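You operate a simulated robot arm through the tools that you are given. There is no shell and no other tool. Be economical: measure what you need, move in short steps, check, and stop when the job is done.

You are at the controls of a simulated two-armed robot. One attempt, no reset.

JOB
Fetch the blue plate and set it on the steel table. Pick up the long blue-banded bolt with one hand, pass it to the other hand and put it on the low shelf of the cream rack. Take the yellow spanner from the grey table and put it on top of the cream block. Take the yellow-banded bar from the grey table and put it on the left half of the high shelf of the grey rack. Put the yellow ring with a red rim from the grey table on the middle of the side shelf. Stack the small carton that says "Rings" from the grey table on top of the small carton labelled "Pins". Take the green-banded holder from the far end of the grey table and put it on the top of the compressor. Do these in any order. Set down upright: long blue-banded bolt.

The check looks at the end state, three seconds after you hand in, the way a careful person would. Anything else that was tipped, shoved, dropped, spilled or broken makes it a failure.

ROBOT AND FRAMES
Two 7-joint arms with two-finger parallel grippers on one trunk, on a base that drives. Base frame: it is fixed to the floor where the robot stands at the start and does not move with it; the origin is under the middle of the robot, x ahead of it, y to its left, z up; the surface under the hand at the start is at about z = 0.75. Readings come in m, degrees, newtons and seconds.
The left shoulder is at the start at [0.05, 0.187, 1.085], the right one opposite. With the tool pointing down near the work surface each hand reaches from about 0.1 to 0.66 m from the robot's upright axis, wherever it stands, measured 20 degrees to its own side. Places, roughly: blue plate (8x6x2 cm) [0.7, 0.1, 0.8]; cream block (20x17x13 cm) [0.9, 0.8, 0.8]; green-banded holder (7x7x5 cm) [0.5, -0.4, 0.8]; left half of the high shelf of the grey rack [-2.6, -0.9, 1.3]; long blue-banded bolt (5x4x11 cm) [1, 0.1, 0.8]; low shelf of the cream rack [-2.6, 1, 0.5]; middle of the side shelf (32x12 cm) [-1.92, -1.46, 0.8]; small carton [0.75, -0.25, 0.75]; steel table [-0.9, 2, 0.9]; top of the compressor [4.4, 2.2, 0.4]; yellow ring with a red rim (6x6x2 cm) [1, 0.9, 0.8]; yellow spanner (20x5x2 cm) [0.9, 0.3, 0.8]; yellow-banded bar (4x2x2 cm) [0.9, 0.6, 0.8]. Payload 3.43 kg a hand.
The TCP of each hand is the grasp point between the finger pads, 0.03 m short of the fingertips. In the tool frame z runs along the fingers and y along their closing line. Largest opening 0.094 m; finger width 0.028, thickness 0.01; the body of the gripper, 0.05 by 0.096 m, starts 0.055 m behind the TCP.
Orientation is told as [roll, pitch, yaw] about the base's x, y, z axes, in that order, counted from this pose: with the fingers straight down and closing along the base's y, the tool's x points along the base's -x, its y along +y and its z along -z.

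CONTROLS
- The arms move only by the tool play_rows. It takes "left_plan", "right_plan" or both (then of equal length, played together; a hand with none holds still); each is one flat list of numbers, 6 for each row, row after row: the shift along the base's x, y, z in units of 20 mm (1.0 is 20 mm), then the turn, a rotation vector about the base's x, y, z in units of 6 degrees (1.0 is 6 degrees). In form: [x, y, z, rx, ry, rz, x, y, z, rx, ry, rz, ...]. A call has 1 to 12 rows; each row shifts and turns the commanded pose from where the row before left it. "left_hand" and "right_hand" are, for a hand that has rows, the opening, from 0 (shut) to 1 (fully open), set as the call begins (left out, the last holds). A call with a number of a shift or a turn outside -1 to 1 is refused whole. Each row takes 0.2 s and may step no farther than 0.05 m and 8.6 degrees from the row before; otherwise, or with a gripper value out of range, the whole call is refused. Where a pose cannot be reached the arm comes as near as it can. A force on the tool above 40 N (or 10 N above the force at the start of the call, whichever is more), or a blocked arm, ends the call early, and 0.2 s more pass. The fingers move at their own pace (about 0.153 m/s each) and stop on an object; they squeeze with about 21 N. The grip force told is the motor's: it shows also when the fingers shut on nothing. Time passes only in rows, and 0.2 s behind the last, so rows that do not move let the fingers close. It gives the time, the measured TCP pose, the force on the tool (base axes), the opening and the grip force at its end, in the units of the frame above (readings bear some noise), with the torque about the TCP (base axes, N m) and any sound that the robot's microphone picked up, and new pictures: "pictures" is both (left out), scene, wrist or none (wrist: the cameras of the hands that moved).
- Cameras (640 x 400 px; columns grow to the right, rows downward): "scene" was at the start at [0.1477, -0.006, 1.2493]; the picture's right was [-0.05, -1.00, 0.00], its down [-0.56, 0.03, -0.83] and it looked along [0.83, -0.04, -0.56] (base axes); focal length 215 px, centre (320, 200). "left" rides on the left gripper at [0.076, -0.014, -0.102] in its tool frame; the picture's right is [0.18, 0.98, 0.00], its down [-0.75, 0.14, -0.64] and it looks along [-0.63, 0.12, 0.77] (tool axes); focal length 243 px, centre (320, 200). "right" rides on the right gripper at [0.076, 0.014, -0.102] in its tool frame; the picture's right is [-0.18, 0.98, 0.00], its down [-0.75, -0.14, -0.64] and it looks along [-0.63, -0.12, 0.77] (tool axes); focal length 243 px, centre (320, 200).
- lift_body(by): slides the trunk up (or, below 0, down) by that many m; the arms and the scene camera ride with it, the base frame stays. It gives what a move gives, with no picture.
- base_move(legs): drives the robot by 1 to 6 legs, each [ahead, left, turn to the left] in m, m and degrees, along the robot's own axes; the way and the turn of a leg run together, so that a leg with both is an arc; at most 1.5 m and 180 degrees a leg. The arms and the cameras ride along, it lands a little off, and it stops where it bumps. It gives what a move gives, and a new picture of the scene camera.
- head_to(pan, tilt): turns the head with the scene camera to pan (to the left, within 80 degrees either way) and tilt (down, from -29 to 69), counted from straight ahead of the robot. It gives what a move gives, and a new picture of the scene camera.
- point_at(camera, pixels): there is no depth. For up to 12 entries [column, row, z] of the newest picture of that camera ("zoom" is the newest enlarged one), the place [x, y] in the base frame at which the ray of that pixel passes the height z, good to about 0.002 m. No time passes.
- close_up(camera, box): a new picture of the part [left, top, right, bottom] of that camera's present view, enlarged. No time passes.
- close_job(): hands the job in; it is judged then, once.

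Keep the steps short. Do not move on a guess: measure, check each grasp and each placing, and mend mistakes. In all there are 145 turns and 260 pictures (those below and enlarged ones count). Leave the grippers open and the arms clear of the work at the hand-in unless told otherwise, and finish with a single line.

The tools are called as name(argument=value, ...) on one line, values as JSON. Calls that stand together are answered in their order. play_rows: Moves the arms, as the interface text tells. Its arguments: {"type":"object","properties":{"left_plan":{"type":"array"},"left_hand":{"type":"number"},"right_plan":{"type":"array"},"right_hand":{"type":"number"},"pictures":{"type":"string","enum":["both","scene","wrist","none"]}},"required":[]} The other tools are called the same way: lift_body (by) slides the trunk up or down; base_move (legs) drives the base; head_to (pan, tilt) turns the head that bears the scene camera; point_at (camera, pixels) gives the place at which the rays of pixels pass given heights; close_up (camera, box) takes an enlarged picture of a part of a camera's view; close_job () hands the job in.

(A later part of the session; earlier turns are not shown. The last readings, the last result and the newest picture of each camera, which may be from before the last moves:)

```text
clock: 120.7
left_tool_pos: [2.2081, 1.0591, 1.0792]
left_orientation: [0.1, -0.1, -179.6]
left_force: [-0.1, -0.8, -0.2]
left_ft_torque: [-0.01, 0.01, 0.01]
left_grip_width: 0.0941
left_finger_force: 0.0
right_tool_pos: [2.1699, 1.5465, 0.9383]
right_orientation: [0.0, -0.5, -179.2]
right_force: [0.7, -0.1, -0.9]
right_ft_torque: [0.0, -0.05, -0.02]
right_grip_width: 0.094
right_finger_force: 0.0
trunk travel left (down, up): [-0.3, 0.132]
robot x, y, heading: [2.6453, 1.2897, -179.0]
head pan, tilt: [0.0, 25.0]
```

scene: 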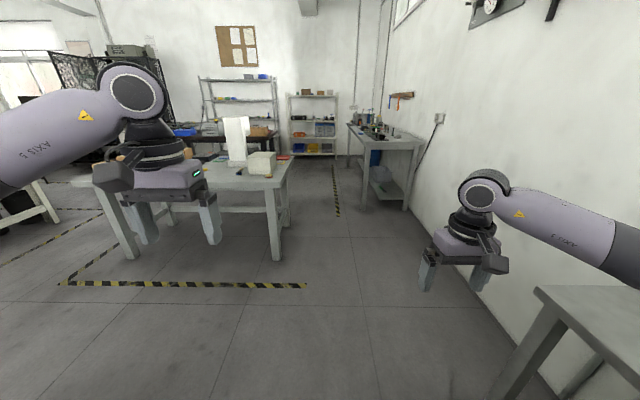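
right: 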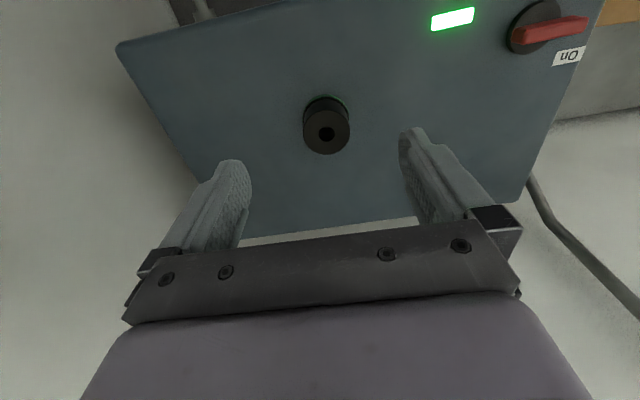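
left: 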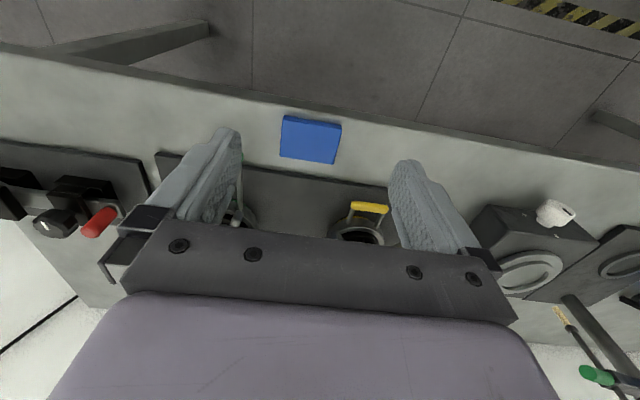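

The holder is upright on the compressor. Next I drive to the far side of the grey table, facing -x.

base_move(legs=[[0, 1.2, -1], [0.95, 0, 0]])

head_to(pan=0, tilt=40)

```text
clock: 135.9
left_tool_pos: [1.2546, -0.1032, 1.0795]
left_orientation: [0.1, -0.1, 178.5]
left_force: [-0.7, 0.6, -0.4]
left_ft_torque: [-0.04, 0.03, 0.02]
left_grip_width: 0.0942
left_finger_force: 0.1
right_tool_pos: [1.2309, 0.3839, 0.9383]
right_orientation: [0.1, -0.4, 179.0]
right_force: [-0.4, -0.2, 0.2]
right_ft_torque: [-0.01, -0.03, -0.02]
right_grip_width: 0.094
right_finger_force: 0.1
trunk travel left (down, up): [-0.3, 0.132]
robot x, y, heading: [1.7006, 0.1149, 179.3]
head pan, tilt: [0.0, 25.0]
```

scene: 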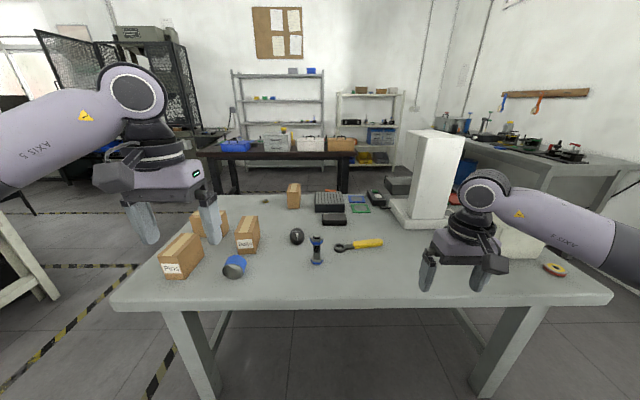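

```text
clock: 136.7
left_tool_pos: [1.2545, -0.1024, 1.079]
left_orientation: [0.0, -0.2, 178.6]
left_force: [-0.1, -0.9, -0.1]
left_ft_torque: [-0.02, -0.02, 0.01]
left_grip_width: 0.094
left_finger_force: 0.1
right_tool_pos: [1.2314, 0.3855, 0.9386]
right_orientation: [0.0, -0.4, 179.0]
right_force: [-0.4, -0.4, -0.1]
right_ft_torque: [0.01, -0.01, 0.0]
right_grip_width: 0.094
right_finger_force: 0.0
trunk travel left (down, up): [-0.3, 0.132]
robot x, y, heading: [1.6981, 0.1142, 179.2]
head pan, tilt: [0.0, 40.0]
```

scene: 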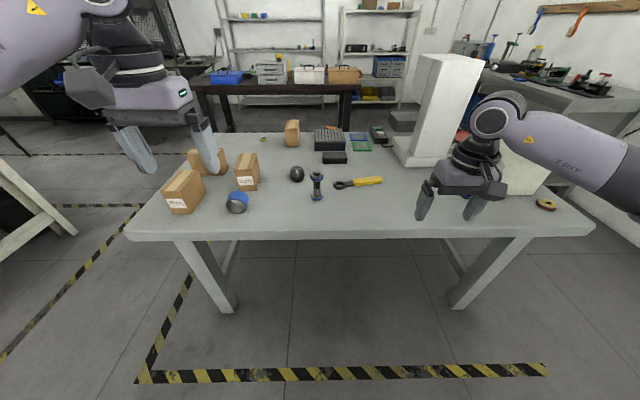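

Excellent view. I enlarge the cartons to read the labels.

close_up(camera="scene", box=[150, 135, 290, 222])

close_up(camera="scene", box=[280, 140, 570, 220])

```text
4.57 times, centred on (220, 178) of scene
```

zoom: 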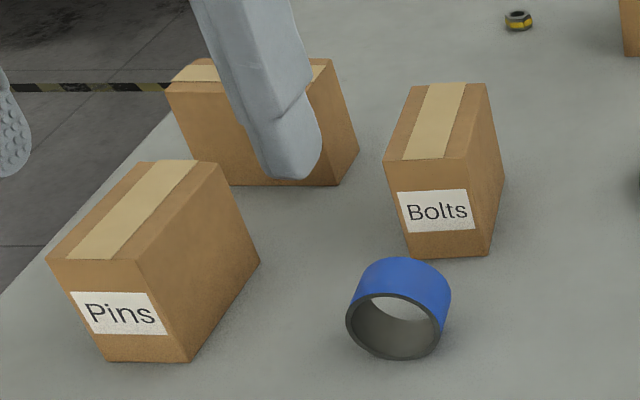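

```text
2.21 times, centred on (425, 180) of scene
```

zoom: 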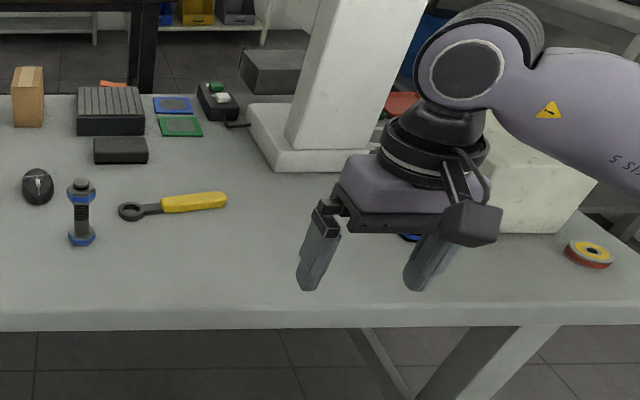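

The labels read Pins (near) and Bolts; the third carton (behind) must be Rings. I measure these.

point_at(camera="scene", pixels=[[173.4, 213.8, 0.75], [190.5, 214.2, 0.75], [206.8, 192, 0.75], [160.3, 191.9, 0.86], [180.6, 192.3, 0.86], [197.7, 170.6, 0.86], [181.3, 170, 0.86], [160.3, 191.9, 0.84], [180.6, 192.3, 0.84], [199, 175.5, 0.75], [224, 175.3, 0.75], [228.4, 166.8, 0.75]])

point_at(camera="scene", pixels=[[186.5, 154.5, 0.85], [223, 147.8, 0.85], [238, 188, 0.75], [256, 190.5, 0.75], [317, 197, 0.75], [317, 181, 0.85], [336, 184, 0.76], [382, 181, 0.76], [546, 204, 0.77], [236, 211, 0.75], [256, 170, 0.85], [370, 240, 0.75]])

```text
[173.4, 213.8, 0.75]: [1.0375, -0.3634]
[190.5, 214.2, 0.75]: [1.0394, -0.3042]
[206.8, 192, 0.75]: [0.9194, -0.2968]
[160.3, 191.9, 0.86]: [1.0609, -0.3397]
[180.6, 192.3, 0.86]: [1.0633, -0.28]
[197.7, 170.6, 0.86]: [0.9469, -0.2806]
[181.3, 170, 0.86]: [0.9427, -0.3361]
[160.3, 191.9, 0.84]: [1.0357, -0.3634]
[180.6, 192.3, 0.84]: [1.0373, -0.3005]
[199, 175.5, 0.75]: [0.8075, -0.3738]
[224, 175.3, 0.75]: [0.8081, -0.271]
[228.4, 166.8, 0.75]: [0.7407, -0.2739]
```

```text
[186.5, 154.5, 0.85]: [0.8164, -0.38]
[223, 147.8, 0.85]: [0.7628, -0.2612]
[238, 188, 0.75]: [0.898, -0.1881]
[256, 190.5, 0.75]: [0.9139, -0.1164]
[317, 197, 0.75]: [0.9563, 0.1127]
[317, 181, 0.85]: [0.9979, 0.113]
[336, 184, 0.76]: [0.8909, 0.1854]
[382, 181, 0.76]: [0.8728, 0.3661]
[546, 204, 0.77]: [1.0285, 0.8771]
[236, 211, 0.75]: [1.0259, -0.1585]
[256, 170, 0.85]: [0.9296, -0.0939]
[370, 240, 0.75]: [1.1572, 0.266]
```

The cartons are 12×6×9 cm, with Pins centred at (0.978, -0.332). The spanner handle is near (0.88, 0.29) and the bolt near (0.96, 0.113). I drive 26 cm closer, then bring the right hand over the spanner handle, turning it -72°.

base_move(legs=[[0.25, 0, 0.8]])

play_rows(right_plan=[-0.375, -0.4, -0.2, 0, 0, -1, -0.375, -0.4, -0.2, 0, 0, -1, -0.375, -0.4, -0.2, 0, 0, -1, -0.375, -0.4, -0.2, 0, 0, -1, -0.375, -0.4, -0.2, 0, 0, -1, -0.375, -0.4, -0.2, 0, 0, -1, -0.375, -0.4, -0.2, 0, 0, -1, -0.375, -0.4, -0.2, 0, 0, -1, -0.375, -0.4, -0.2, 0, 0, -1, -0.375, -0.4, -0.2, 0, 0, -1, -0.375, -0.4, -0.2, 0, 0, -1, -0.375, -0.4, -0.2, 0, 0, -1], pictures="both")

```text
clock: 138.5
left_tool_pos: [1.0094, -0.1068, 1.0775]
left_orientation: [0.1, -0.1, 179.3]
left_force: [0.4, -0.7, 0.6]
left_ft_torque: [0.01, 0.01, -0.01]
left_grip_width: 0.0939
left_finger_force: 0.1
right_tool_pos: [0.9799, 0.3796, 0.9383]
right_orientation: [0.1, -0.4, 179.8]
right_force: [-0.2, -0.7, 0.8]
right_ft_torque: [-0.02, -0.02, 0.04]
right_grip_width: 0.0939
right_finger_force: 0.1
trunk travel left (down, up): [-0.3, 0.132]
robot x, y, heading: [1.4518, 0.1165, 180.1]
head pan, tilt: [0.0, 40.0]
```

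scene: 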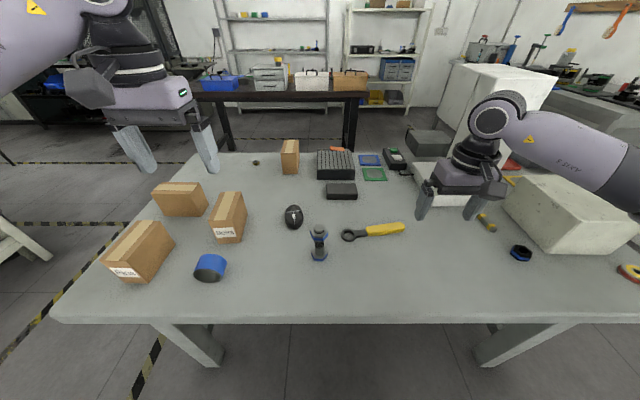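

```text
clock: 141.1
left_tool_pos: [1.0106, -0.1068, 1.078]
left_orientation: [0.1, -0.1, 179.5]
left_force: [-0.8, -0.4, -0.5]
left_ft_torque: [0.0, 0.0, 0.03]
left_grip_width: 0.0942
left_finger_force: 0.1
right_tool_pos: [0.8905, 0.2836, 0.8899]
right_orientation: [0.1, -0.4, 107.6]
right_force: [0.7, 0.2, 0.2]
right_ft_torque: [0.0, 0.02, 0.01]
right_grip_width: 0.0939
right_finger_force: 0.1
trunk travel left (down, up): [-0.3, 0.132]
robot x, y, heading: [1.451, 0.1146, 180.0]
head pan, tilt: [0.0, 40.0]
```

scene: 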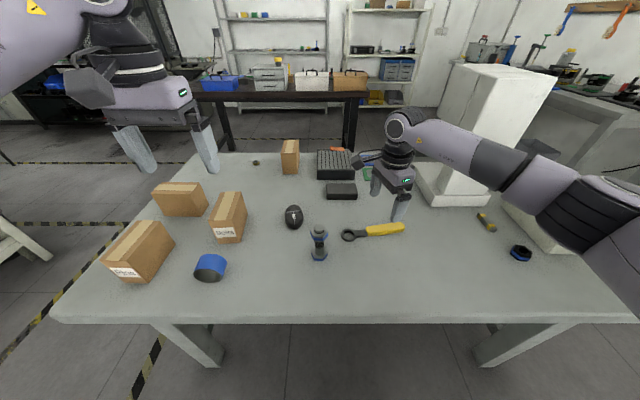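
right: 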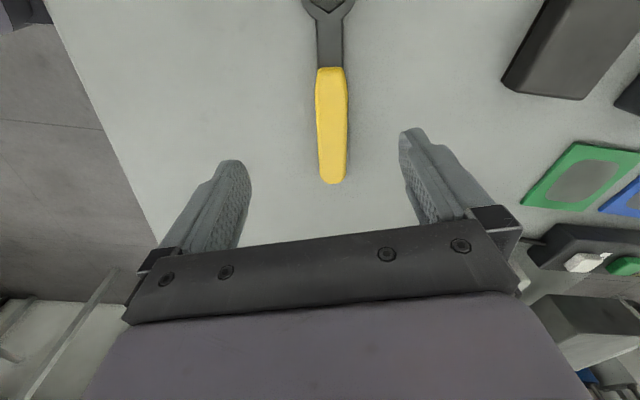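

The turn works this way. I locate the handle from the wrist view, with its end at (333, 183) and its start at (330, 68).

point_at(camera="right", pixels=[[333, 182, 0.76], [330, 68, 0.76], [317, 100, 0.76], [344, 100, 0.76], [328, 5, 0.755]])

point_at(camera="scene", pixels=[[479, 213, 0.77], [493, 228, 0.77], [552, 252, 0.75], [501, 207, 0.75], [520, 177, 0.88], [550, 228, 0.88], [633, 211, 0.88], [626, 270, 0.77], [520, 258, 0.75], [319, 258, 0.75], [319, 230, 0.86]])

```text
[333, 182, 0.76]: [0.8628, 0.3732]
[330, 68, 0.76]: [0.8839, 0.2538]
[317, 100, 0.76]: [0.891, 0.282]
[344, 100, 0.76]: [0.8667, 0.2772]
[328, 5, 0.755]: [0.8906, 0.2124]
```

```text
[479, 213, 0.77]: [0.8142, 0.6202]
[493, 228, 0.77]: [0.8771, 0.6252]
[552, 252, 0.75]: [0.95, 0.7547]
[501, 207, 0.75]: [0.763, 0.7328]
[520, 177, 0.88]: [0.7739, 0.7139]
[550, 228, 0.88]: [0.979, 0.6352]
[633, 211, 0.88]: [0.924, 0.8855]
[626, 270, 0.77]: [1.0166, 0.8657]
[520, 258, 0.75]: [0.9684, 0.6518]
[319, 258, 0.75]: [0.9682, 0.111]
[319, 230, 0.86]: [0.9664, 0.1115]
```

Handle axis at x≈0.878 for y=0.29, with 7.6° still to turn. I descend to z 0.783, then close.

play_rows(right_plan=[-0.15, 0.1, -0.9, 0, 0, -0.65, -0.15, 0.1, -0.9, 0, 0, -0.62, -0.15, 0.1, -0.9, 0, 0, 0, -0.15, 0, -0.9, 0, 0, 0, 0, 0, -0.9, 0, 0, 0, 0, 0, -0.8, 0, 0, 0, 0, 0, 0, 0, 0, 0], pictures="wrist")

play_rows(right_plan=[0, 0, 0, 0, 0, 0, 0, 0, 0, 0, 0, 0, 0, 0, 0, 0, 0, 0, 0, 0, 0, 0, 0, 0], right_hand=0, pictures="wrist")

```text
clock: 142.7
left_tool_pos: [1.01, -0.1067, 1.0778]
left_orientation: [0.1, -0.1, 179.4]
left_force: [0.0, 0.1, 0.3]
left_ft_torque: [-0.06, 0.01, 0.01]
left_grip_width: 0.094
left_finger_force: 0.0
right_tool_pos: [0.8769, 0.2885, 0.7841]
right_orientation: [0.1, -0.4, 100.2]
right_force: [-0.4, -0.5, -0.1]
right_ft_torque: [0.03, 0.01, -0.01]
right_grip_width: 0.094
right_finger_force: 0.1
trunk travel left (down, up): [-0.3, 0.132]
robot x, y, heading: [1.4525, 0.1147, 180.1]
head pan, tilt: [0.0, 40.0]
```

right: 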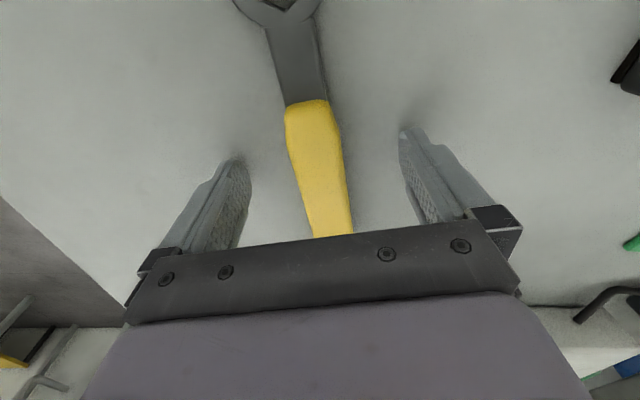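

```text
clock: 143.7
left_tool_pos: [1.0101, -0.1074, 1.0784]
left_orientation: [0.1, -0.1, 179.5]
left_force: [-0.2, 0.6, 0.9]
left_ft_torque: [0.01, -0.01, -0.03]
left_grip_width: 0.0939
left_finger_force: 0.1
right_tool_pos: [0.8762, 0.2896, 0.7844]
right_orientation: [0.1, -0.4, 100.2]
right_force: [-0.2, 0.5, -0.3]
right_ft_torque: [0.03, 0.04, -0.02]
right_grip_width: 0.0295
right_finger_force: 21.4
trunk travel left (down, up): [-0.3, 0.132]
robot x, y, heading: [1.453, 0.1155, 180.1]
head pan, tilt: [0.0, 40.0]
```

right: 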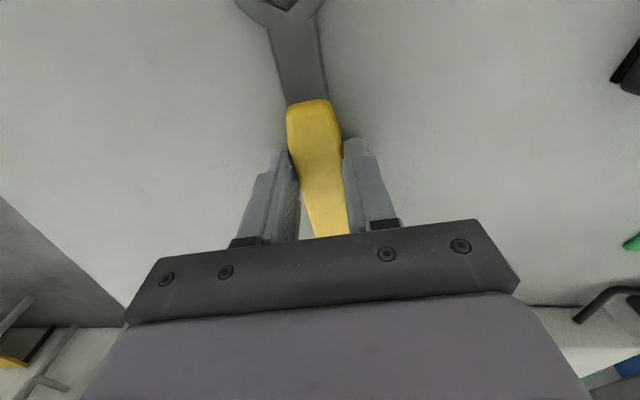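

Spanner gripped (29.5 mm). Lift and pull back, then shift the base 0.55 m to the right (+y).

play_rows(right_plan=[0, 0, 0.8, 0, 0, 0, 0, 0, 1, 0, 0, 0, 0, 0, 1, 0, 0, 0, 0.3, 0, 1, 0, 0, 0, 0.6, 0, 1, 0, 0, 0, 1, 0, 1, 0, 0, 0, 1, 0, 1, 0, 0, 0, 1, 0, 1, 0, 0, 0, 1, 0, 1, 0, 0, 0, 1, 0, 1, 0, 0, 0, 1, 0, 1, 0, 0, 0], pictures="none")

base_move(legs=[[0, -0.55, 0]])

```text
clock: 146.1
left_tool_pos: [1.0097, -0.1082, 1.0772]
left_orientation: [0.1, -0.1, 179.4]
left_force: [-0.5, 0.2, -0.2]
left_ft_torque: [-0.02, 0.03, 0.03]
left_grip_width: 0.0938
left_finger_force: 0.1
right_tool_pos: [1.0131, 0.2892, 1.0004]
right_orientation: [0.1, -0.4, 100.3]
right_force: [0.4, 0.0, -2.3]
right_ft_torque: [0.02, -0.01, 0.02]
right_grip_width: 0.0301
right_finger_force: 21.1
trunk travel left (down, up): [-0.3, 0.132]
robot x, y, heading: [1.4551, 0.1169, 180.3]
head pan, tilt: [0.0, 40.0]
```

```text
clock: 151.4
left_tool_pos: [1.0101, 0.4433, 1.0787]
left_orientation: [0.1, 0.0, 179.5]
left_force: [-0.4, 0.2, 0.4]
left_ft_torque: [-0.02, -0.01, 0.01]
left_grip_width: 0.0943
left_finger_force: 0.1
right_tool_pos: [1.0117, 0.8387, 0.9993]
right_orientation: [0.1, -0.3, 100.3]
right_force: [0.4, 0.2, -2.9]
right_ft_torque: [0.01, -0.01, 0.02]
right_grip_width: 0.03
right_finger_force: 21.0
trunk travel left (down, up): [-0.3, 0.132]
robot x, y, heading: [1.4507, 0.6659, -179.8]
head pan, tilt: [0.0, 40.0]
```

scene: 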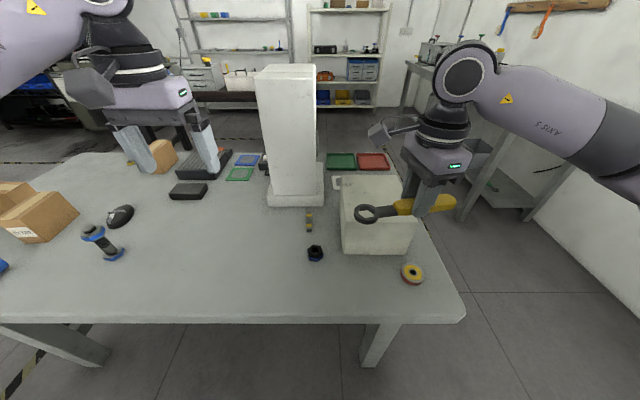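

I measure the block, the bar and the ring.

point_at(camera="scene", pixels=[[345, 252, 0.75], [405, 254, 0.75], [343, 216, 0.88], [414, 219, 0.88], [341, 178, 0.88], [398, 181, 0.88], [309, 212, 0.77], [309, 231, 0.77], [305, 221, 0.77], [313, 221, 0.77], [411, 271, 0.77], [315, 254, 0.76]])

close_up(camera="scene", box=[280, 160, 460, 290])

```text
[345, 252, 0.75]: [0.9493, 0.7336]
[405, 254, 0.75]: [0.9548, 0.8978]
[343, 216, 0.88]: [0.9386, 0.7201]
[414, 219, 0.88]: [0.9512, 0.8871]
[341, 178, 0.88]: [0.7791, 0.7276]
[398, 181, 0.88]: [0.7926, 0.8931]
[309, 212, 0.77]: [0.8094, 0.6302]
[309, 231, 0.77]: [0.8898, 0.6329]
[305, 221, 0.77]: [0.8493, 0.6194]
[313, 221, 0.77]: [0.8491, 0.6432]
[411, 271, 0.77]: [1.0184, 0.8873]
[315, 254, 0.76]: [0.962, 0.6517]
```

```text
3.08 times, centred on (370, 225) of scene
```

zoom: 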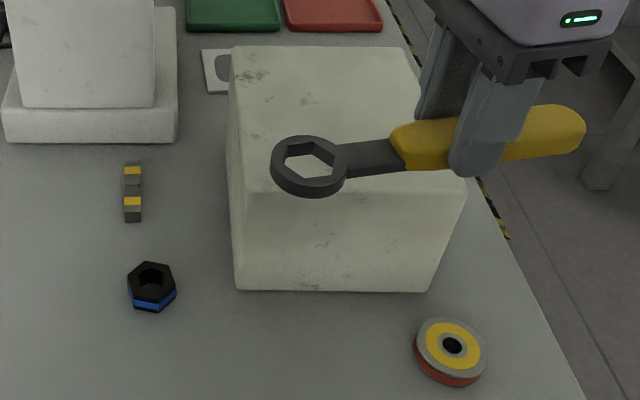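

The block top is at z≈0.88 with its centre at (0.865, 0.81). I bring the spanner over it, turned 40° to lie diagonally.

play_rows(right_plan=[-0.975, -0.11, -0.2, 0, 0, 0.83, -0.975, -0.11, -0.2, 0, 0, 0.83, -0.975, -0.11, -0.2, 0, 0, 0.83, -0.975, -0.11, -0.2, 0, 0, 0.83, -0.975, -0.11, -0.2, 0, 0, 0.83, -0.975, -0.11, -0.2, 0, 0, 0.83, -0.975, -0.11, -0.2, 0, 0, 0.83, -0.975, -0.11, -0.2, 0, 0, 0.83, 0, 0, -0.8, 0, 0, 0], pictures="both")

```text
clock: 153.4
left_tool_pos: [1.0095, 0.4445, 1.078]
left_orientation: [0.1, -0.1, 179.6]
left_force: [0.0, -0.5, -0.6]
left_ft_torque: [0.0, -0.04, 0.02]
left_grip_width: 0.0939
left_finger_force: 0.0
right_tool_pos: [0.8556, 0.8215, 0.9522]
right_orientation: [0.2, -0.4, 140.2]
right_force: [0.2, 1.2, -2.7]
right_ft_torque: [-0.01, 0.04, -0.03]
right_grip_width: 0.0295
right_finger_force: 21.1
trunk travel left (down, up): [-0.3, 0.132]
robot x, y, heading: [1.4512, 0.6658, -179.6]
head pan, tilt: [0.0, 40.0]
```

scene: 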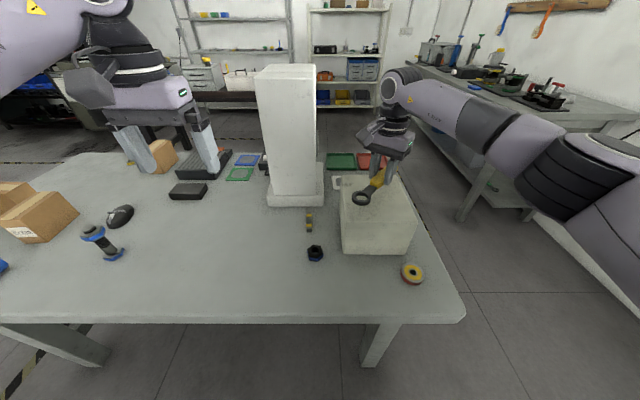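
right: 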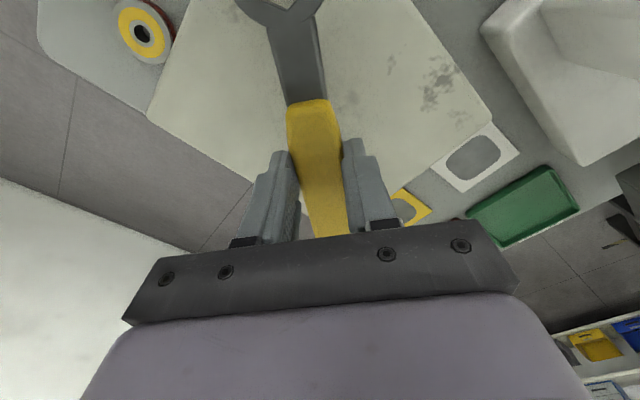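

Well over the block's top. Lower to contact.

play_rows(right_plan=[0, 0, -0.7, 0, 0, 0, 0, 0, -0.6, 0, 0, 0, 0, 0, -0.2, 0, 0, 0, 0, 0, -0.15, 0, 0, 0, 0, 0, -0.15, 0, 0, 0, 0, 0, -0.15, 0, 0, 0, 0, 0, -0.15, 0, 0, 0, 0, 0, -0.15, 0, 0, 0], pictures="wrist")

```text
clock: 155.2
left_tool_pos: [1.0109, 0.4438, 1.0788]
left_orientation: [0.1, -0.2, 179.6]
left_force: [0.1, 0.3, -0.1]
left_ft_torque: [0.03, -0.01, 0.01]
left_grip_width: 0.0941
left_finger_force: 0.0
right_tool_pos: [0.856, 0.8206, 0.9098]
right_orientation: [0.5, -0.9, 140.1]
right_force: [-5.4, 1.6, 22.9]
right_ft_torque: [0.08, -0.54, 0.14]
right_grip_width: 0.0298
right_finger_force: 21.0
trunk travel left (down, up): [-0.3, 0.132]
robot x, y, heading: [1.4524, 0.6669, -180.0]
head pan, tilt: [0.0, 40.0]
```

right: 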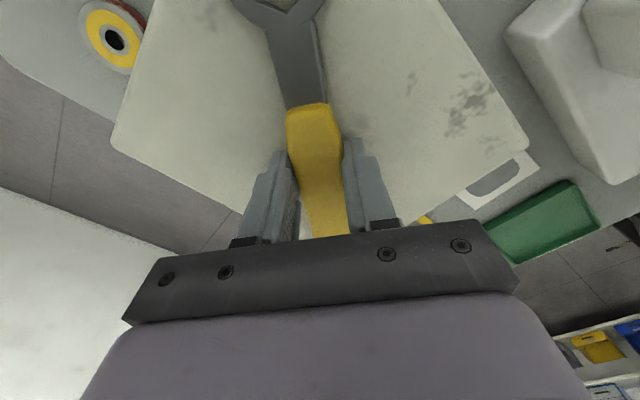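

Spanner rests on the block. Open, lift, and then drive a bit right and ahead for the bar and ring.

play_rows(right_plan=[0, 0, 0.1, 0, 0, 0, 0, 0, 0, 0, 0, 0, 0, 0, 0.6, 0, 0, 0, 0, 0, 1, 0, 0, 0, 0, 0, 1, 0, 0, 0, 0.2, 0, 1, 0, 0, 1, 0.8, 0, 1, 0, 0, 1, 1, 0, 0.5, 0, 0, 1, 1, 0, 0, 0, 0, 1, 1, 0, 0, 0, 0, 1, 1, 0, 0, 0, 0, 1, 1, 0, 0, 0, 0, 0.6], right_hand=1, pictures="none")

base_move(legs=[[0.02, -0.12, 0]])

```text
clock: 157.8
left_tool_pos: [1.0109, 0.4441, 1.0791]
left_orientation: [0.1, -0.1, 179.5]
left_force: [0.7, -0.6, -0.1]
left_ft_torque: [0.01, -0.03, -0.01]
left_grip_width: 0.094
left_finger_force: 0.0
right_tool_pos: [0.9774, 0.8214, 1.0117]
right_orientation: [0.1, -0.5, 179.9]
right_force: [-0.6, 0.2, 0.4]
right_ft_torque: [-0.03, 0.01, -0.02]
right_grip_width: 0.094
right_finger_force: 0.1
trunk travel left (down, up): [-0.3, 0.132]
robot x, y, heading: [1.4528, 0.67, -179.9]
head pan, tilt: [0.0, 40.0]
```

```text
clock: 159.5
left_tool_pos: [0.9896, 0.5648, 1.0781]
left_orientation: [0.2, -0.1, 179.4]
left_force: [0.5, 0.6, 0.7]
left_ft_torque: [0.0, 0.03, -0.01]
left_grip_width: 0.0939
left_finger_force: 0.2
right_tool_pos: [0.9572, 0.9434, 1.0114]
right_orientation: [0.1, -0.4, 179.7]
right_force: [-0.4, 0.1, 0.7]
right_ft_torque: [-0.01, 0.0, -0.02]
right_grip_width: 0.0939
right_finger_force: 0.0
trunk travel left (down, up): [-0.3, 0.132]
robot x, y, heading: [1.4312, 0.7846, 179.9]
head pan, tilt: [0.0, 40.0]
```

scene: 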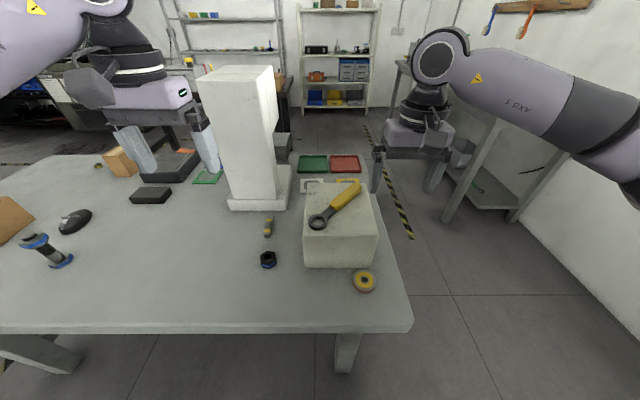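

The spanner lies safely on the block. Next: left hand over the bar (0.849, 0.631), right hand over the ring (1.018, 0.887), both at z 0.86.

play_rows(left_plan=[-0.586, 0.276, -0.91, 0, 0, 0, -0.586, 0.276, -0.91, 0, 0, 0, -0.586, 0.276, -0.91, 0, 0, 0, -0.586, 0.276, -0.91, 0, 0, 0, -0.586, 0.276, -0.91, 0, 0, 0, -0.586, 0.276, -0.91, 0, 0, 0, -0.586, 0.276, -0.91, 0, 0, 0, -0.586, 0.276, -0.91, 0, 0, 0, -0.586, 0.276, -0.91, 0, 0, 0, -0.586, 0.276, -0.91, 0, 0, 0, -0.586, 0.276, -0.91, 0, 0, 0, -0.586, 0.276, -0.91, 0, 0, 0], right_plan=[1, -0.3, 0, 0, 0, 0, 1, -0.3, 0, 0, 0, 0, 1, -0.3, -0.7, 0, 0, 0, 0, -0.3, -0.75, 0, 0, 0, 0, -0.3, -0.75, 0, 0, 0, 0, -0.3, -0.75, 0, 0, 0, 0, -0.3, -0.75, 0, 0, 0, 0, -0.3, -0.75, 0, 0, 0, 0, -0.3, -0.75, 0, 0, 0, 0, -0.1, -0.75, 0, 0, 0, 0, 0, -0.75, 0, 0, 0, 0, 0, -0.75, 0, 0, 0], pictures="wrist")

```text
clock: 162.1
left_tool_pos: [0.8494, 0.6295, 0.8589]
left_orientation: [0.1, -0.1, 179.4]
left_force: [0.2, -0.5, -0.3]
left_ft_torque: [0.01, -0.01, 0.03]
left_grip_width: 0.0939
left_finger_force: 0.0
right_tool_pos: [1.0163, 0.8864, 0.862]
right_orientation: [0.1, -0.3, 179.7]
right_force: [-0.2, 0.1, 1.1]
right_ft_torque: [-0.03, -0.03, 0.01]
right_grip_width: 0.094
right_finger_force: 0.0
trunk travel left (down, up): [-0.3, 0.132]
robot x, y, heading: [1.4298, 0.7884, 180.0]
head pan, tilt: [0.0, 40.0]
```

right: 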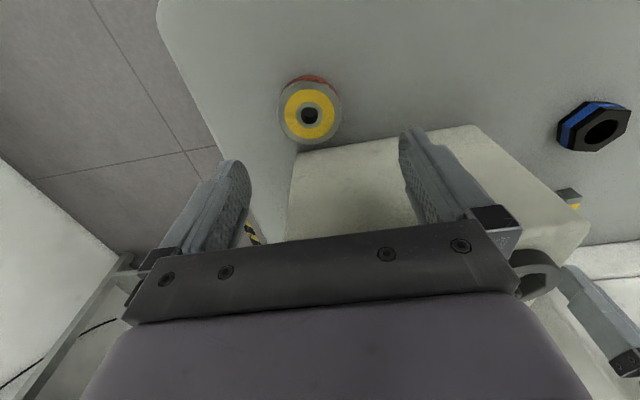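
left: 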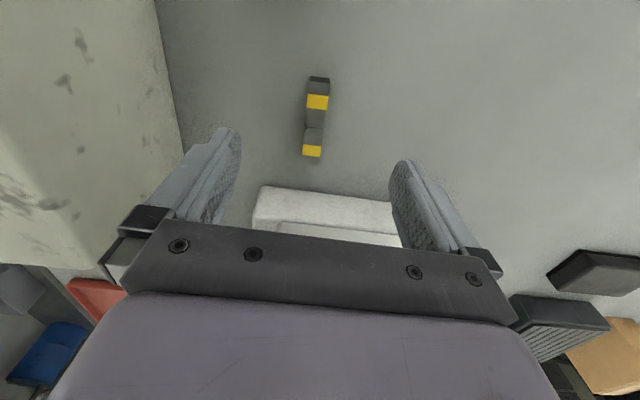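

I locate both in the wrist views.

point_at(camera="left", pixels=[[319, 94, 0.77], [313, 145, 0.77], [313, 157, 0.755], [319, 77, 0.755], [303, 122, 0.765], [326, 118, 0.765], [325, 190, 0.79], [160, 30, 0.75]])

point_at(camera="right", pixels=[[310, 115, 0.77], [278, 112, 0.77], [341, 115, 0.77], [310, 146, 0.77], [305, 75, 0.75]])

```text
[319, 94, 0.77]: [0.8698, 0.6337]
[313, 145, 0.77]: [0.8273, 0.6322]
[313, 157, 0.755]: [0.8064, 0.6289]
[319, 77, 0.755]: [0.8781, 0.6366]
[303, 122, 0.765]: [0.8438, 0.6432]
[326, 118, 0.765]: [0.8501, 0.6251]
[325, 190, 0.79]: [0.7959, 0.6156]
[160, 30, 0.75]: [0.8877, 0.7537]
```

```text
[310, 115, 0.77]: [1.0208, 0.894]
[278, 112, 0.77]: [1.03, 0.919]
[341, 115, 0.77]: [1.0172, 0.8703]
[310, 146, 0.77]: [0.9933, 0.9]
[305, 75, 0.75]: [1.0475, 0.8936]
```

Bar centre (0.845, 0.633), ring centre (1.0205, 0.894). Small corrections, descend to z 0.783, then close both.

play_rows(left_plan=[-0.2, 0.18, -0.9, 0, 0, 1, 0, 0, -0.9, 0, 0, 0, 0, 0, -1, 0, 0, 0, 0, 0, -0.95, 0, 0, 0, 0, 0, 0, 0, 0, 0], right_plan=[0.2, 0.38, -0.9, 0, 0, 0, 0, 0, -1, 0, 0, 0, 0, 0, -1, 0, 0, 0, 0, 0, -1, 0, 0, 0, 0, 0, 0, 0, 0, 0], pictures="wrist")

play_rows(left_plan=[0, 0, 0, 0, 0, 0, 0, 0, 0, 0, 0, 0, 0, 0, 0, 0, 0, 0, 0, 0, 0, 0, 0, 0], right_plan=[0, 0, 0, 0, 0, 0, 0, 0, 0, 0, 0, 0, 0, 0, 0, 0, 0, 0, 0, 0, 0, 0, 0, 0], left_hand=0, right_hand=0, pictures="wrist")

```text
clock: 162.9
left_tool_pos: [0.8471, 0.635, 0.8068]
left_orientation: [0.1, 0.0, -174.7]
left_force: [0.8, 0.2, -0.2]
left_ft_torque: [0.0, 0.02, -0.01]
left_grip_width: 0.094
left_finger_force: 0.1
right_tool_pos: [1.0171, 0.8918, 0.8194]
right_orientation: [0.8, -1.8, 179.5]
right_force: [7.0, 1.1, 15.1]
right_ft_torque: [0.15, 0.93, -0.14]
right_grip_width: 0.094
right_finger_force: 0.1
trunk travel left (down, up): [-0.3, 0.132]
robot x, y, heading: [1.4341, 0.788, 179.9]
head pan, tilt: [0.0, 40.0]
stopped in row 4 (right hand): the force on the tool passed its limit at 52 N (the readings are from after the stop); the commanded pose is now the measured one
```

right: 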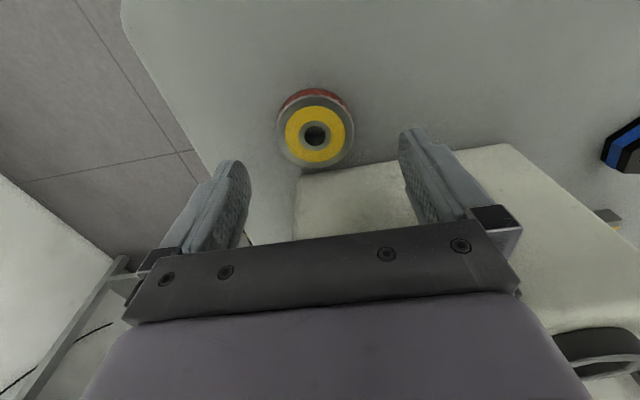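
left: 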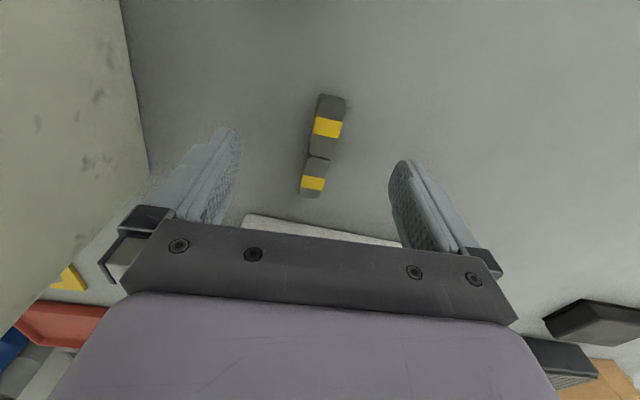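

```text
clock: 163.9
left_tool_pos: [0.8481, 0.634, 0.8075]
left_orientation: [0.0, -0.2, -174.6]
left_force: [0.8, 0.6, -0.1]
left_ft_torque: [-0.01, -0.03, 0.01]
left_grip_width: 0.0001
left_finger_force: 20.8
right_tool_pos: [1.0148, 0.8926, 0.8173]
right_orientation: [0.7, -1.9, 179.4]
right_force: [-0.8, 1.3, 27.1]
right_ft_torque: [0.37, 0.95, -0.04]
right_grip_width: 0.0
right_finger_force: 21.2
trunk travel left (down, up): [-0.3, 0.132]
robot x, y, heading: [1.4317, 0.7831, 179.8]
head pan, tilt: [0.0, 40.0]
```

right: 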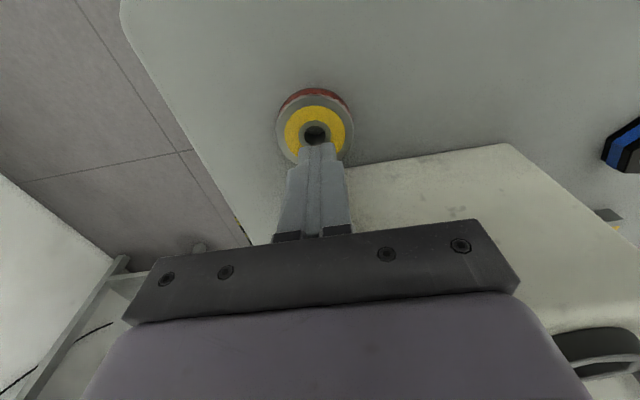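
left: 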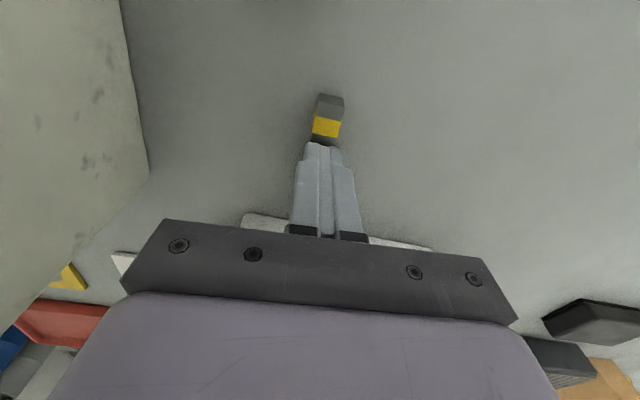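

The right hand's body touched the block edge, and the left stopped early with it. I reopen both, tilt the right hand 20° back toward me to clear the block, and lower both.

play_rows(left_plan=[0, 0, 0, 0, 0, 0, 0, 0, 0, 0, 0, 0, 0, 0, 0, 0, 0, 0, 0, 0, 0, 0, 0, 0, -0.15, 0, -0.3, 0, 0, 0, 0, 0, -0.3, 0, 0, 0, 0, 0, -0.3, 0, 0, 0, 0, 0, -0.3, 0, 0, 0, 0, 0, 0, 0, 0, 0, 0, 0, 0, 0, 0, 0, 0, 0, 0, 0, 0, 0], right_plan=[0, 0, 0.7, 0, 0, 0, 0, 0, 0.8, 0, 0, 0, 0.1, 0, 0, 0, 0.85, 0, 0.1, 0, 0, 0, 0.85, 0, 0.1, 0, 0, 0, 0.85, 0, 0, 0, 0, 0, 0.85, 0, 0, 0, -0.7, 0, 0, 0, 0, 0, -0.7, 0, 0, 0, 0, 0, -0.7, 0, 0, 0, 0, 0, -0.6, 0, 0, 0, 0, 0, -0.25, 0, 0, 0], left_hand=1, right_hand=1, pictures="wrist")

```text
clock: 166.3
left_tool_pos: [0.8444, 0.6342, 0.782]
left_orientation: [0.1, -0.1, -174.8]
left_force: [0.7, 0.5, -0.5]
left_ft_torque: [0.0, -0.04, -0.03]
left_grip_width: 0.0938
left_finger_force: 0.1
right_tool_pos: [1.0221, 0.8924, 0.7874]
right_orientation: [0.8, -22.0, 179.4]
right_force: [0.2, 0.3, 0.0]
right_ft_torque: [-0.02, 0.0, 0.0]
right_grip_width: 0.0939
right_finger_force: 0.0
trunk travel left (down, up): [-0.3, 0.132]
robot x, y, heading: [1.4325, 0.788, 180.0]
head pan, tilt: [0.0, 40.0]
```

right: 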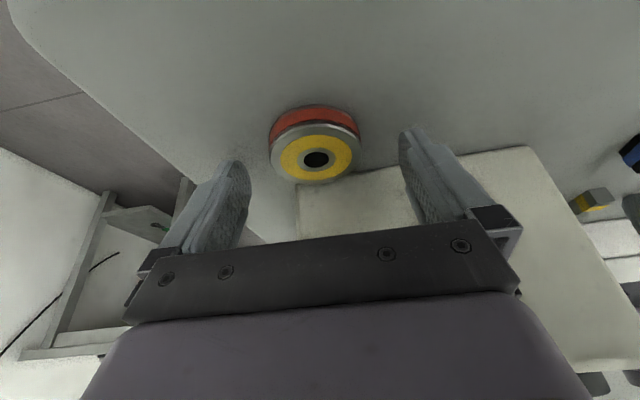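
left: 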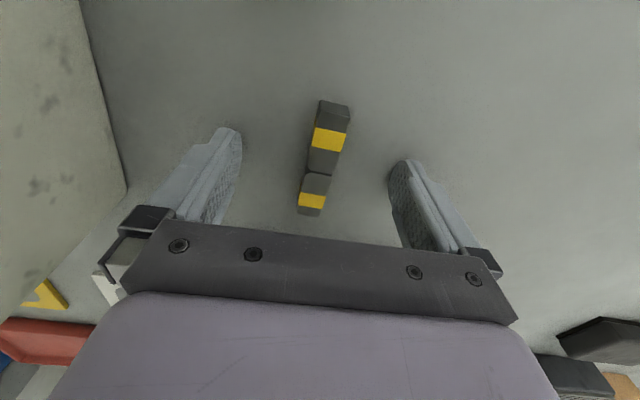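

Nearly centred; I shift the right hand 6 mm in +x, then close both.

play_rows(right_plan=[0.3, 0.05, 0, 0, 0, 0, 0, 0, 0, 0, 0, 0], pictures="none")

play_rows(left_plan=[0, 0, 0, 0, 0, 0, 0, 0, 0, 0, 0, 0, 0, 0, 0, 0, 0, 0, 0, 0, 0, 0, 0, 0], right_plan=[0, 0, 0, 0, 0, 0, 0, 0, 0, 0, 0, 0, 0, 0, 0, 0, 0, 0, 0, 0, 0, 0, 0, 0], left_hand=0, right_hand=0, pictures="wrist")

```text
clock: 166.9
left_tool_pos: [0.8433, 0.6337, 0.7817]
left_orientation: [0.0, -0.1, -174.8]
left_force: [0.0, -0.9, -0.7]
left_ft_torque: [0.02, 0.06, -0.02]
left_grip_width: 0.094
left_finger_force: 0.0
right_tool_pos: [1.0287, 0.8936, 0.787]
right_orientation: [0.6, -21.9, 179.5]
right_force: [0.1, 0.4, -0.1]
right_ft_torque: [-0.03, 0.0, 0.03]
right_grip_width: 0.094
right_finger_force: 0.0
trunk travel left (down, up): [-0.3, 0.132]
robot x, y, heading: [1.4334, 0.7899, 179.9]
head pan, tilt: [0.0, 40.0]
```

```text
clock: 167.9
left_tool_pos: [0.8442, 0.6329, 0.7831]
left_orientation: [0.2, -0.1, -174.7]
left_force: [-0.7, 0.8, 0.4]
left_ft_torque: [0.06, -0.04, -0.01]
left_grip_width: 0.0156
left_finger_force: 21.2
right_tool_pos: [1.028, 0.8927, 0.7875]
right_orientation: [0.9, -22.0, 179.3]
right_force: [-0.4, -0.3, -0.1]
right_ft_torque: [-0.05, 0.01, -0.01]
right_grip_width: 0.0529
right_finger_force: 21.0
trunk travel left (down, up): [-0.3, 0.132]
robot x, y, heading: [1.4324, 0.79, 179.6]
head pan, tilt: [0.0, 40.0]
```

right: 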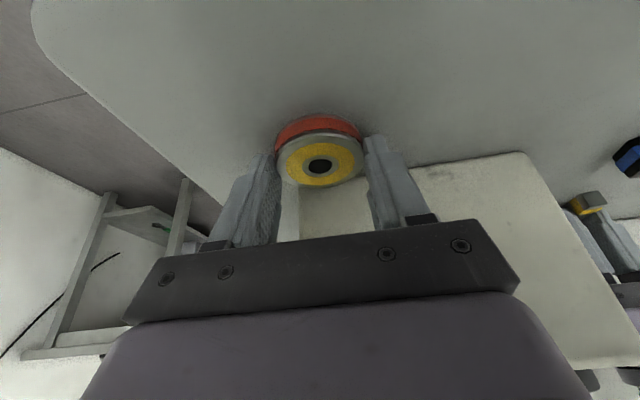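
left: 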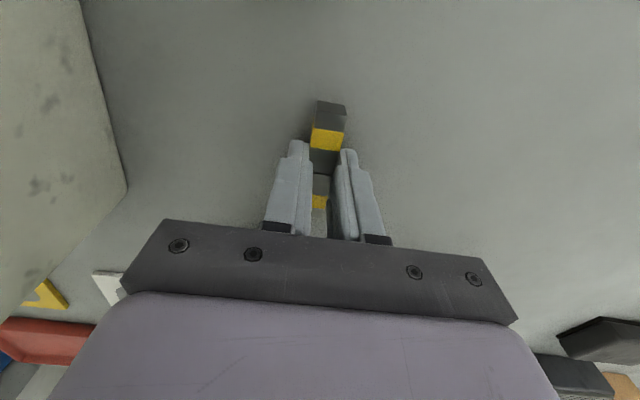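

Both gripped (bar 15.6 mm, ring 53 mm). Lift both and pull back.

play_rows(left_plan=[0, 0, 0.8, 0, 0, 0, 0, 0, 1, 0, 0, 0, 0, 0, 1, 0, 0, 0, 0, 0, 1, 0, 0, 0, 0.5, 0, 1, 0, 0, 0, 0.8, 0, 1, 0, 0, 0, 1, 0, 1, 0, 0, 0, 1, 0, 1, 0, 0, 0, 1, 0, 1, 0, 0, 0, 1, 0, 1, 0, 0, 0, 1, 0, 1, 0, 0, 0, 1, 0, 1, 0, 0, 0], right_plan=[0, 0, 0.8, 0, 0, 0, 0, 0, 1, 0, 0, 0, 0, 0, 1, 0, 0, 0, 0, 0, 1, 0, 0, 0, 0, 0, 1, 0, 0, 0, 0, 0.3, 1, 0, 0, 0, 0, 0.3, 1, 0, 0, 0, 0, 0.3, 1, 0, 0, 0, 0, 0.5, 1, 0, 0, 0, 0, 0.5, 1, 0, 0, 0, 0, 0.5, 1, 0, 0, 0, 0, 0.5, 0.5, 0, 0, 0], pictures="both")

```text
clock: 170.6
left_tool_pos: [0.9903, 0.6338, 1.0204]
left_orientation: [0.1, -0.1, -174.6]
left_force: [0.5, 0.5, -1.2]
left_ft_torque: [0.03, 0.03, -0.02]
left_grip_width: 0.0157
left_finger_force: 20.4
right_tool_pos: [1.0305, 0.9515, 1.0144]
right_orientation: [0.7, -21.8, 179.5]
right_force: [0.1, -0.8, -1.0]
right_ft_torque: [0.0, -0.05, -0.01]
right_grip_width: 0.0529
right_finger_force: 20.8
trunk travel left (down, up): [-0.3, 0.132]
robot x, y, heading: [1.4308, 0.7855, 179.5]
head pan, tilt: [0.0, 40.0]
```

scene: 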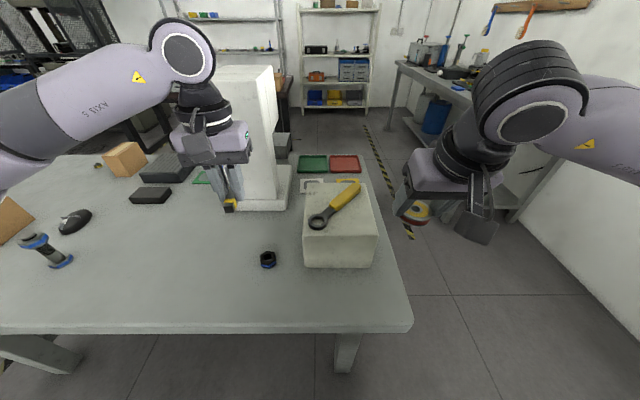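
right: 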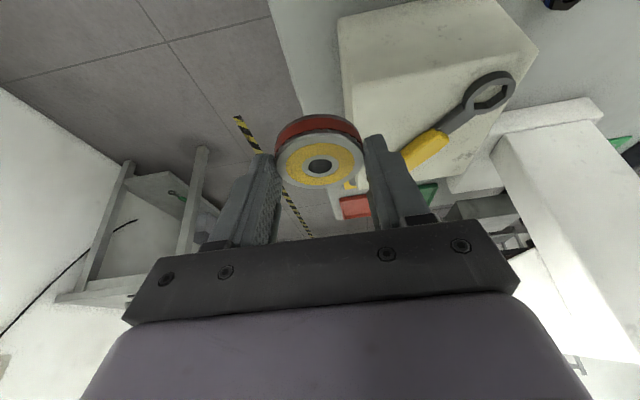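
left: 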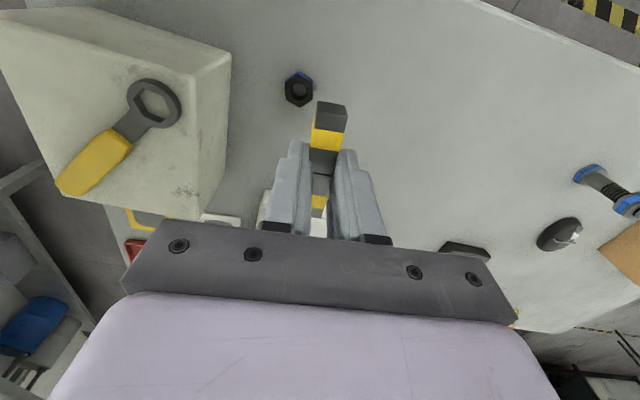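

Both held, everything else undisturbed. I drive around the table end (y≈1.28) towards the racks.

base_move(legs=[[-0.15, 0, 0], [0, -0.5, 0.4], [1.5, 0, 0], [1.5, 0, 0]])

```text
clock: 190.5
left_tool_pos: [-1.8497, 1.1367, 1.0191]
left_orientation: [0.1, -0.1, -175.0]
left_force: [-1.1, 0.9, -0.8]
left_ft_torque: [-0.02, -0.01, -0.01]
left_grip_width: 0.0153
left_finger_force: 21.1
right_tool_pos: [-1.8072, 1.4538, 1.0124]
right_orientation: [0.7, -21.8, 179.1]
right_force: [0.7, -0.6, -1.3]
right_ft_torque: [-0.01, 0.01, 0.02]
right_grip_width: 0.0523
right_finger_force: 21.0
trunk travel left (down, up): [-0.3, 0.132]
robot x, y, heading: [-1.406, 1.2872, 179.5]
head pan, tilt: [0.0, 40.0]
```

scene: 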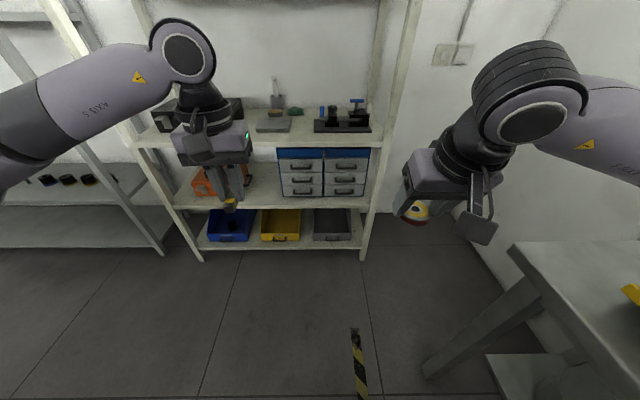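

I see the cream rack and the grey rack to the left. I measure their posts on the floor.

point_at(camera="scene", pixels=[[200, 262, 0.0], [363, 260, 0.0], [165, 255, 0.0], [150, 145, 0.9], [380, 140, 0.9], [175, 207, 0.5], [365, 207, 0.5], [200, 247, 0.15]])

head_to(pan=55, tilt=25)

```text
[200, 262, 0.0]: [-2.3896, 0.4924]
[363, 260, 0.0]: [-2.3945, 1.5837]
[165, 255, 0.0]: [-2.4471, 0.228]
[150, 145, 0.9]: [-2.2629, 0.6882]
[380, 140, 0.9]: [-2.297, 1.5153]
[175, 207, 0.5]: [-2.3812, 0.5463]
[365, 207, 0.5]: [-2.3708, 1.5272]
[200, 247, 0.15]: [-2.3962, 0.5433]
```

```text
clock: 191.7
left_tool_pos: [-1.8493, 1.1351, 1.0202]
left_orientation: [0.1, 0.0, -175.0]
left_force: [-0.2, 0.0, -1.4]
left_ft_torque: [-0.01, -0.03, -0.03]
left_grip_width: 0.0157
left_finger_force: 21.1
right_tool_pos: [-1.8075, 1.4529, 1.0131]
right_orientation: [0.7, -21.9, 179.1]
right_force: [-0.3, 0.4, -1.0]
right_ft_torque: [0.0, 0.01, -0.02]
right_grip_width: 0.0527
right_finger_force: 20.9
trunk travel left (down, up): [-0.3, 0.132]
robot x, y, heading: [-1.406, 1.2862, 179.4]
head pan, tilt: [55.0, 25.0]
```

scene: 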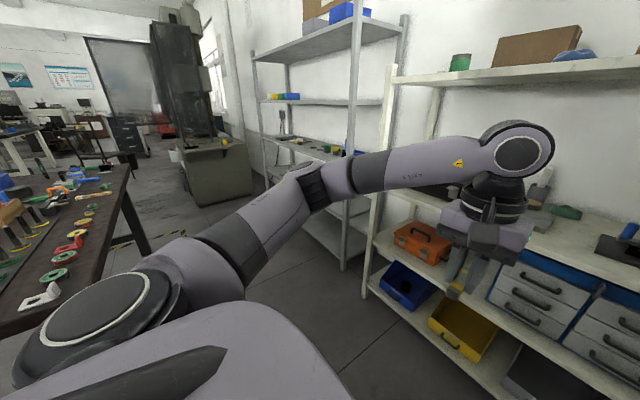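

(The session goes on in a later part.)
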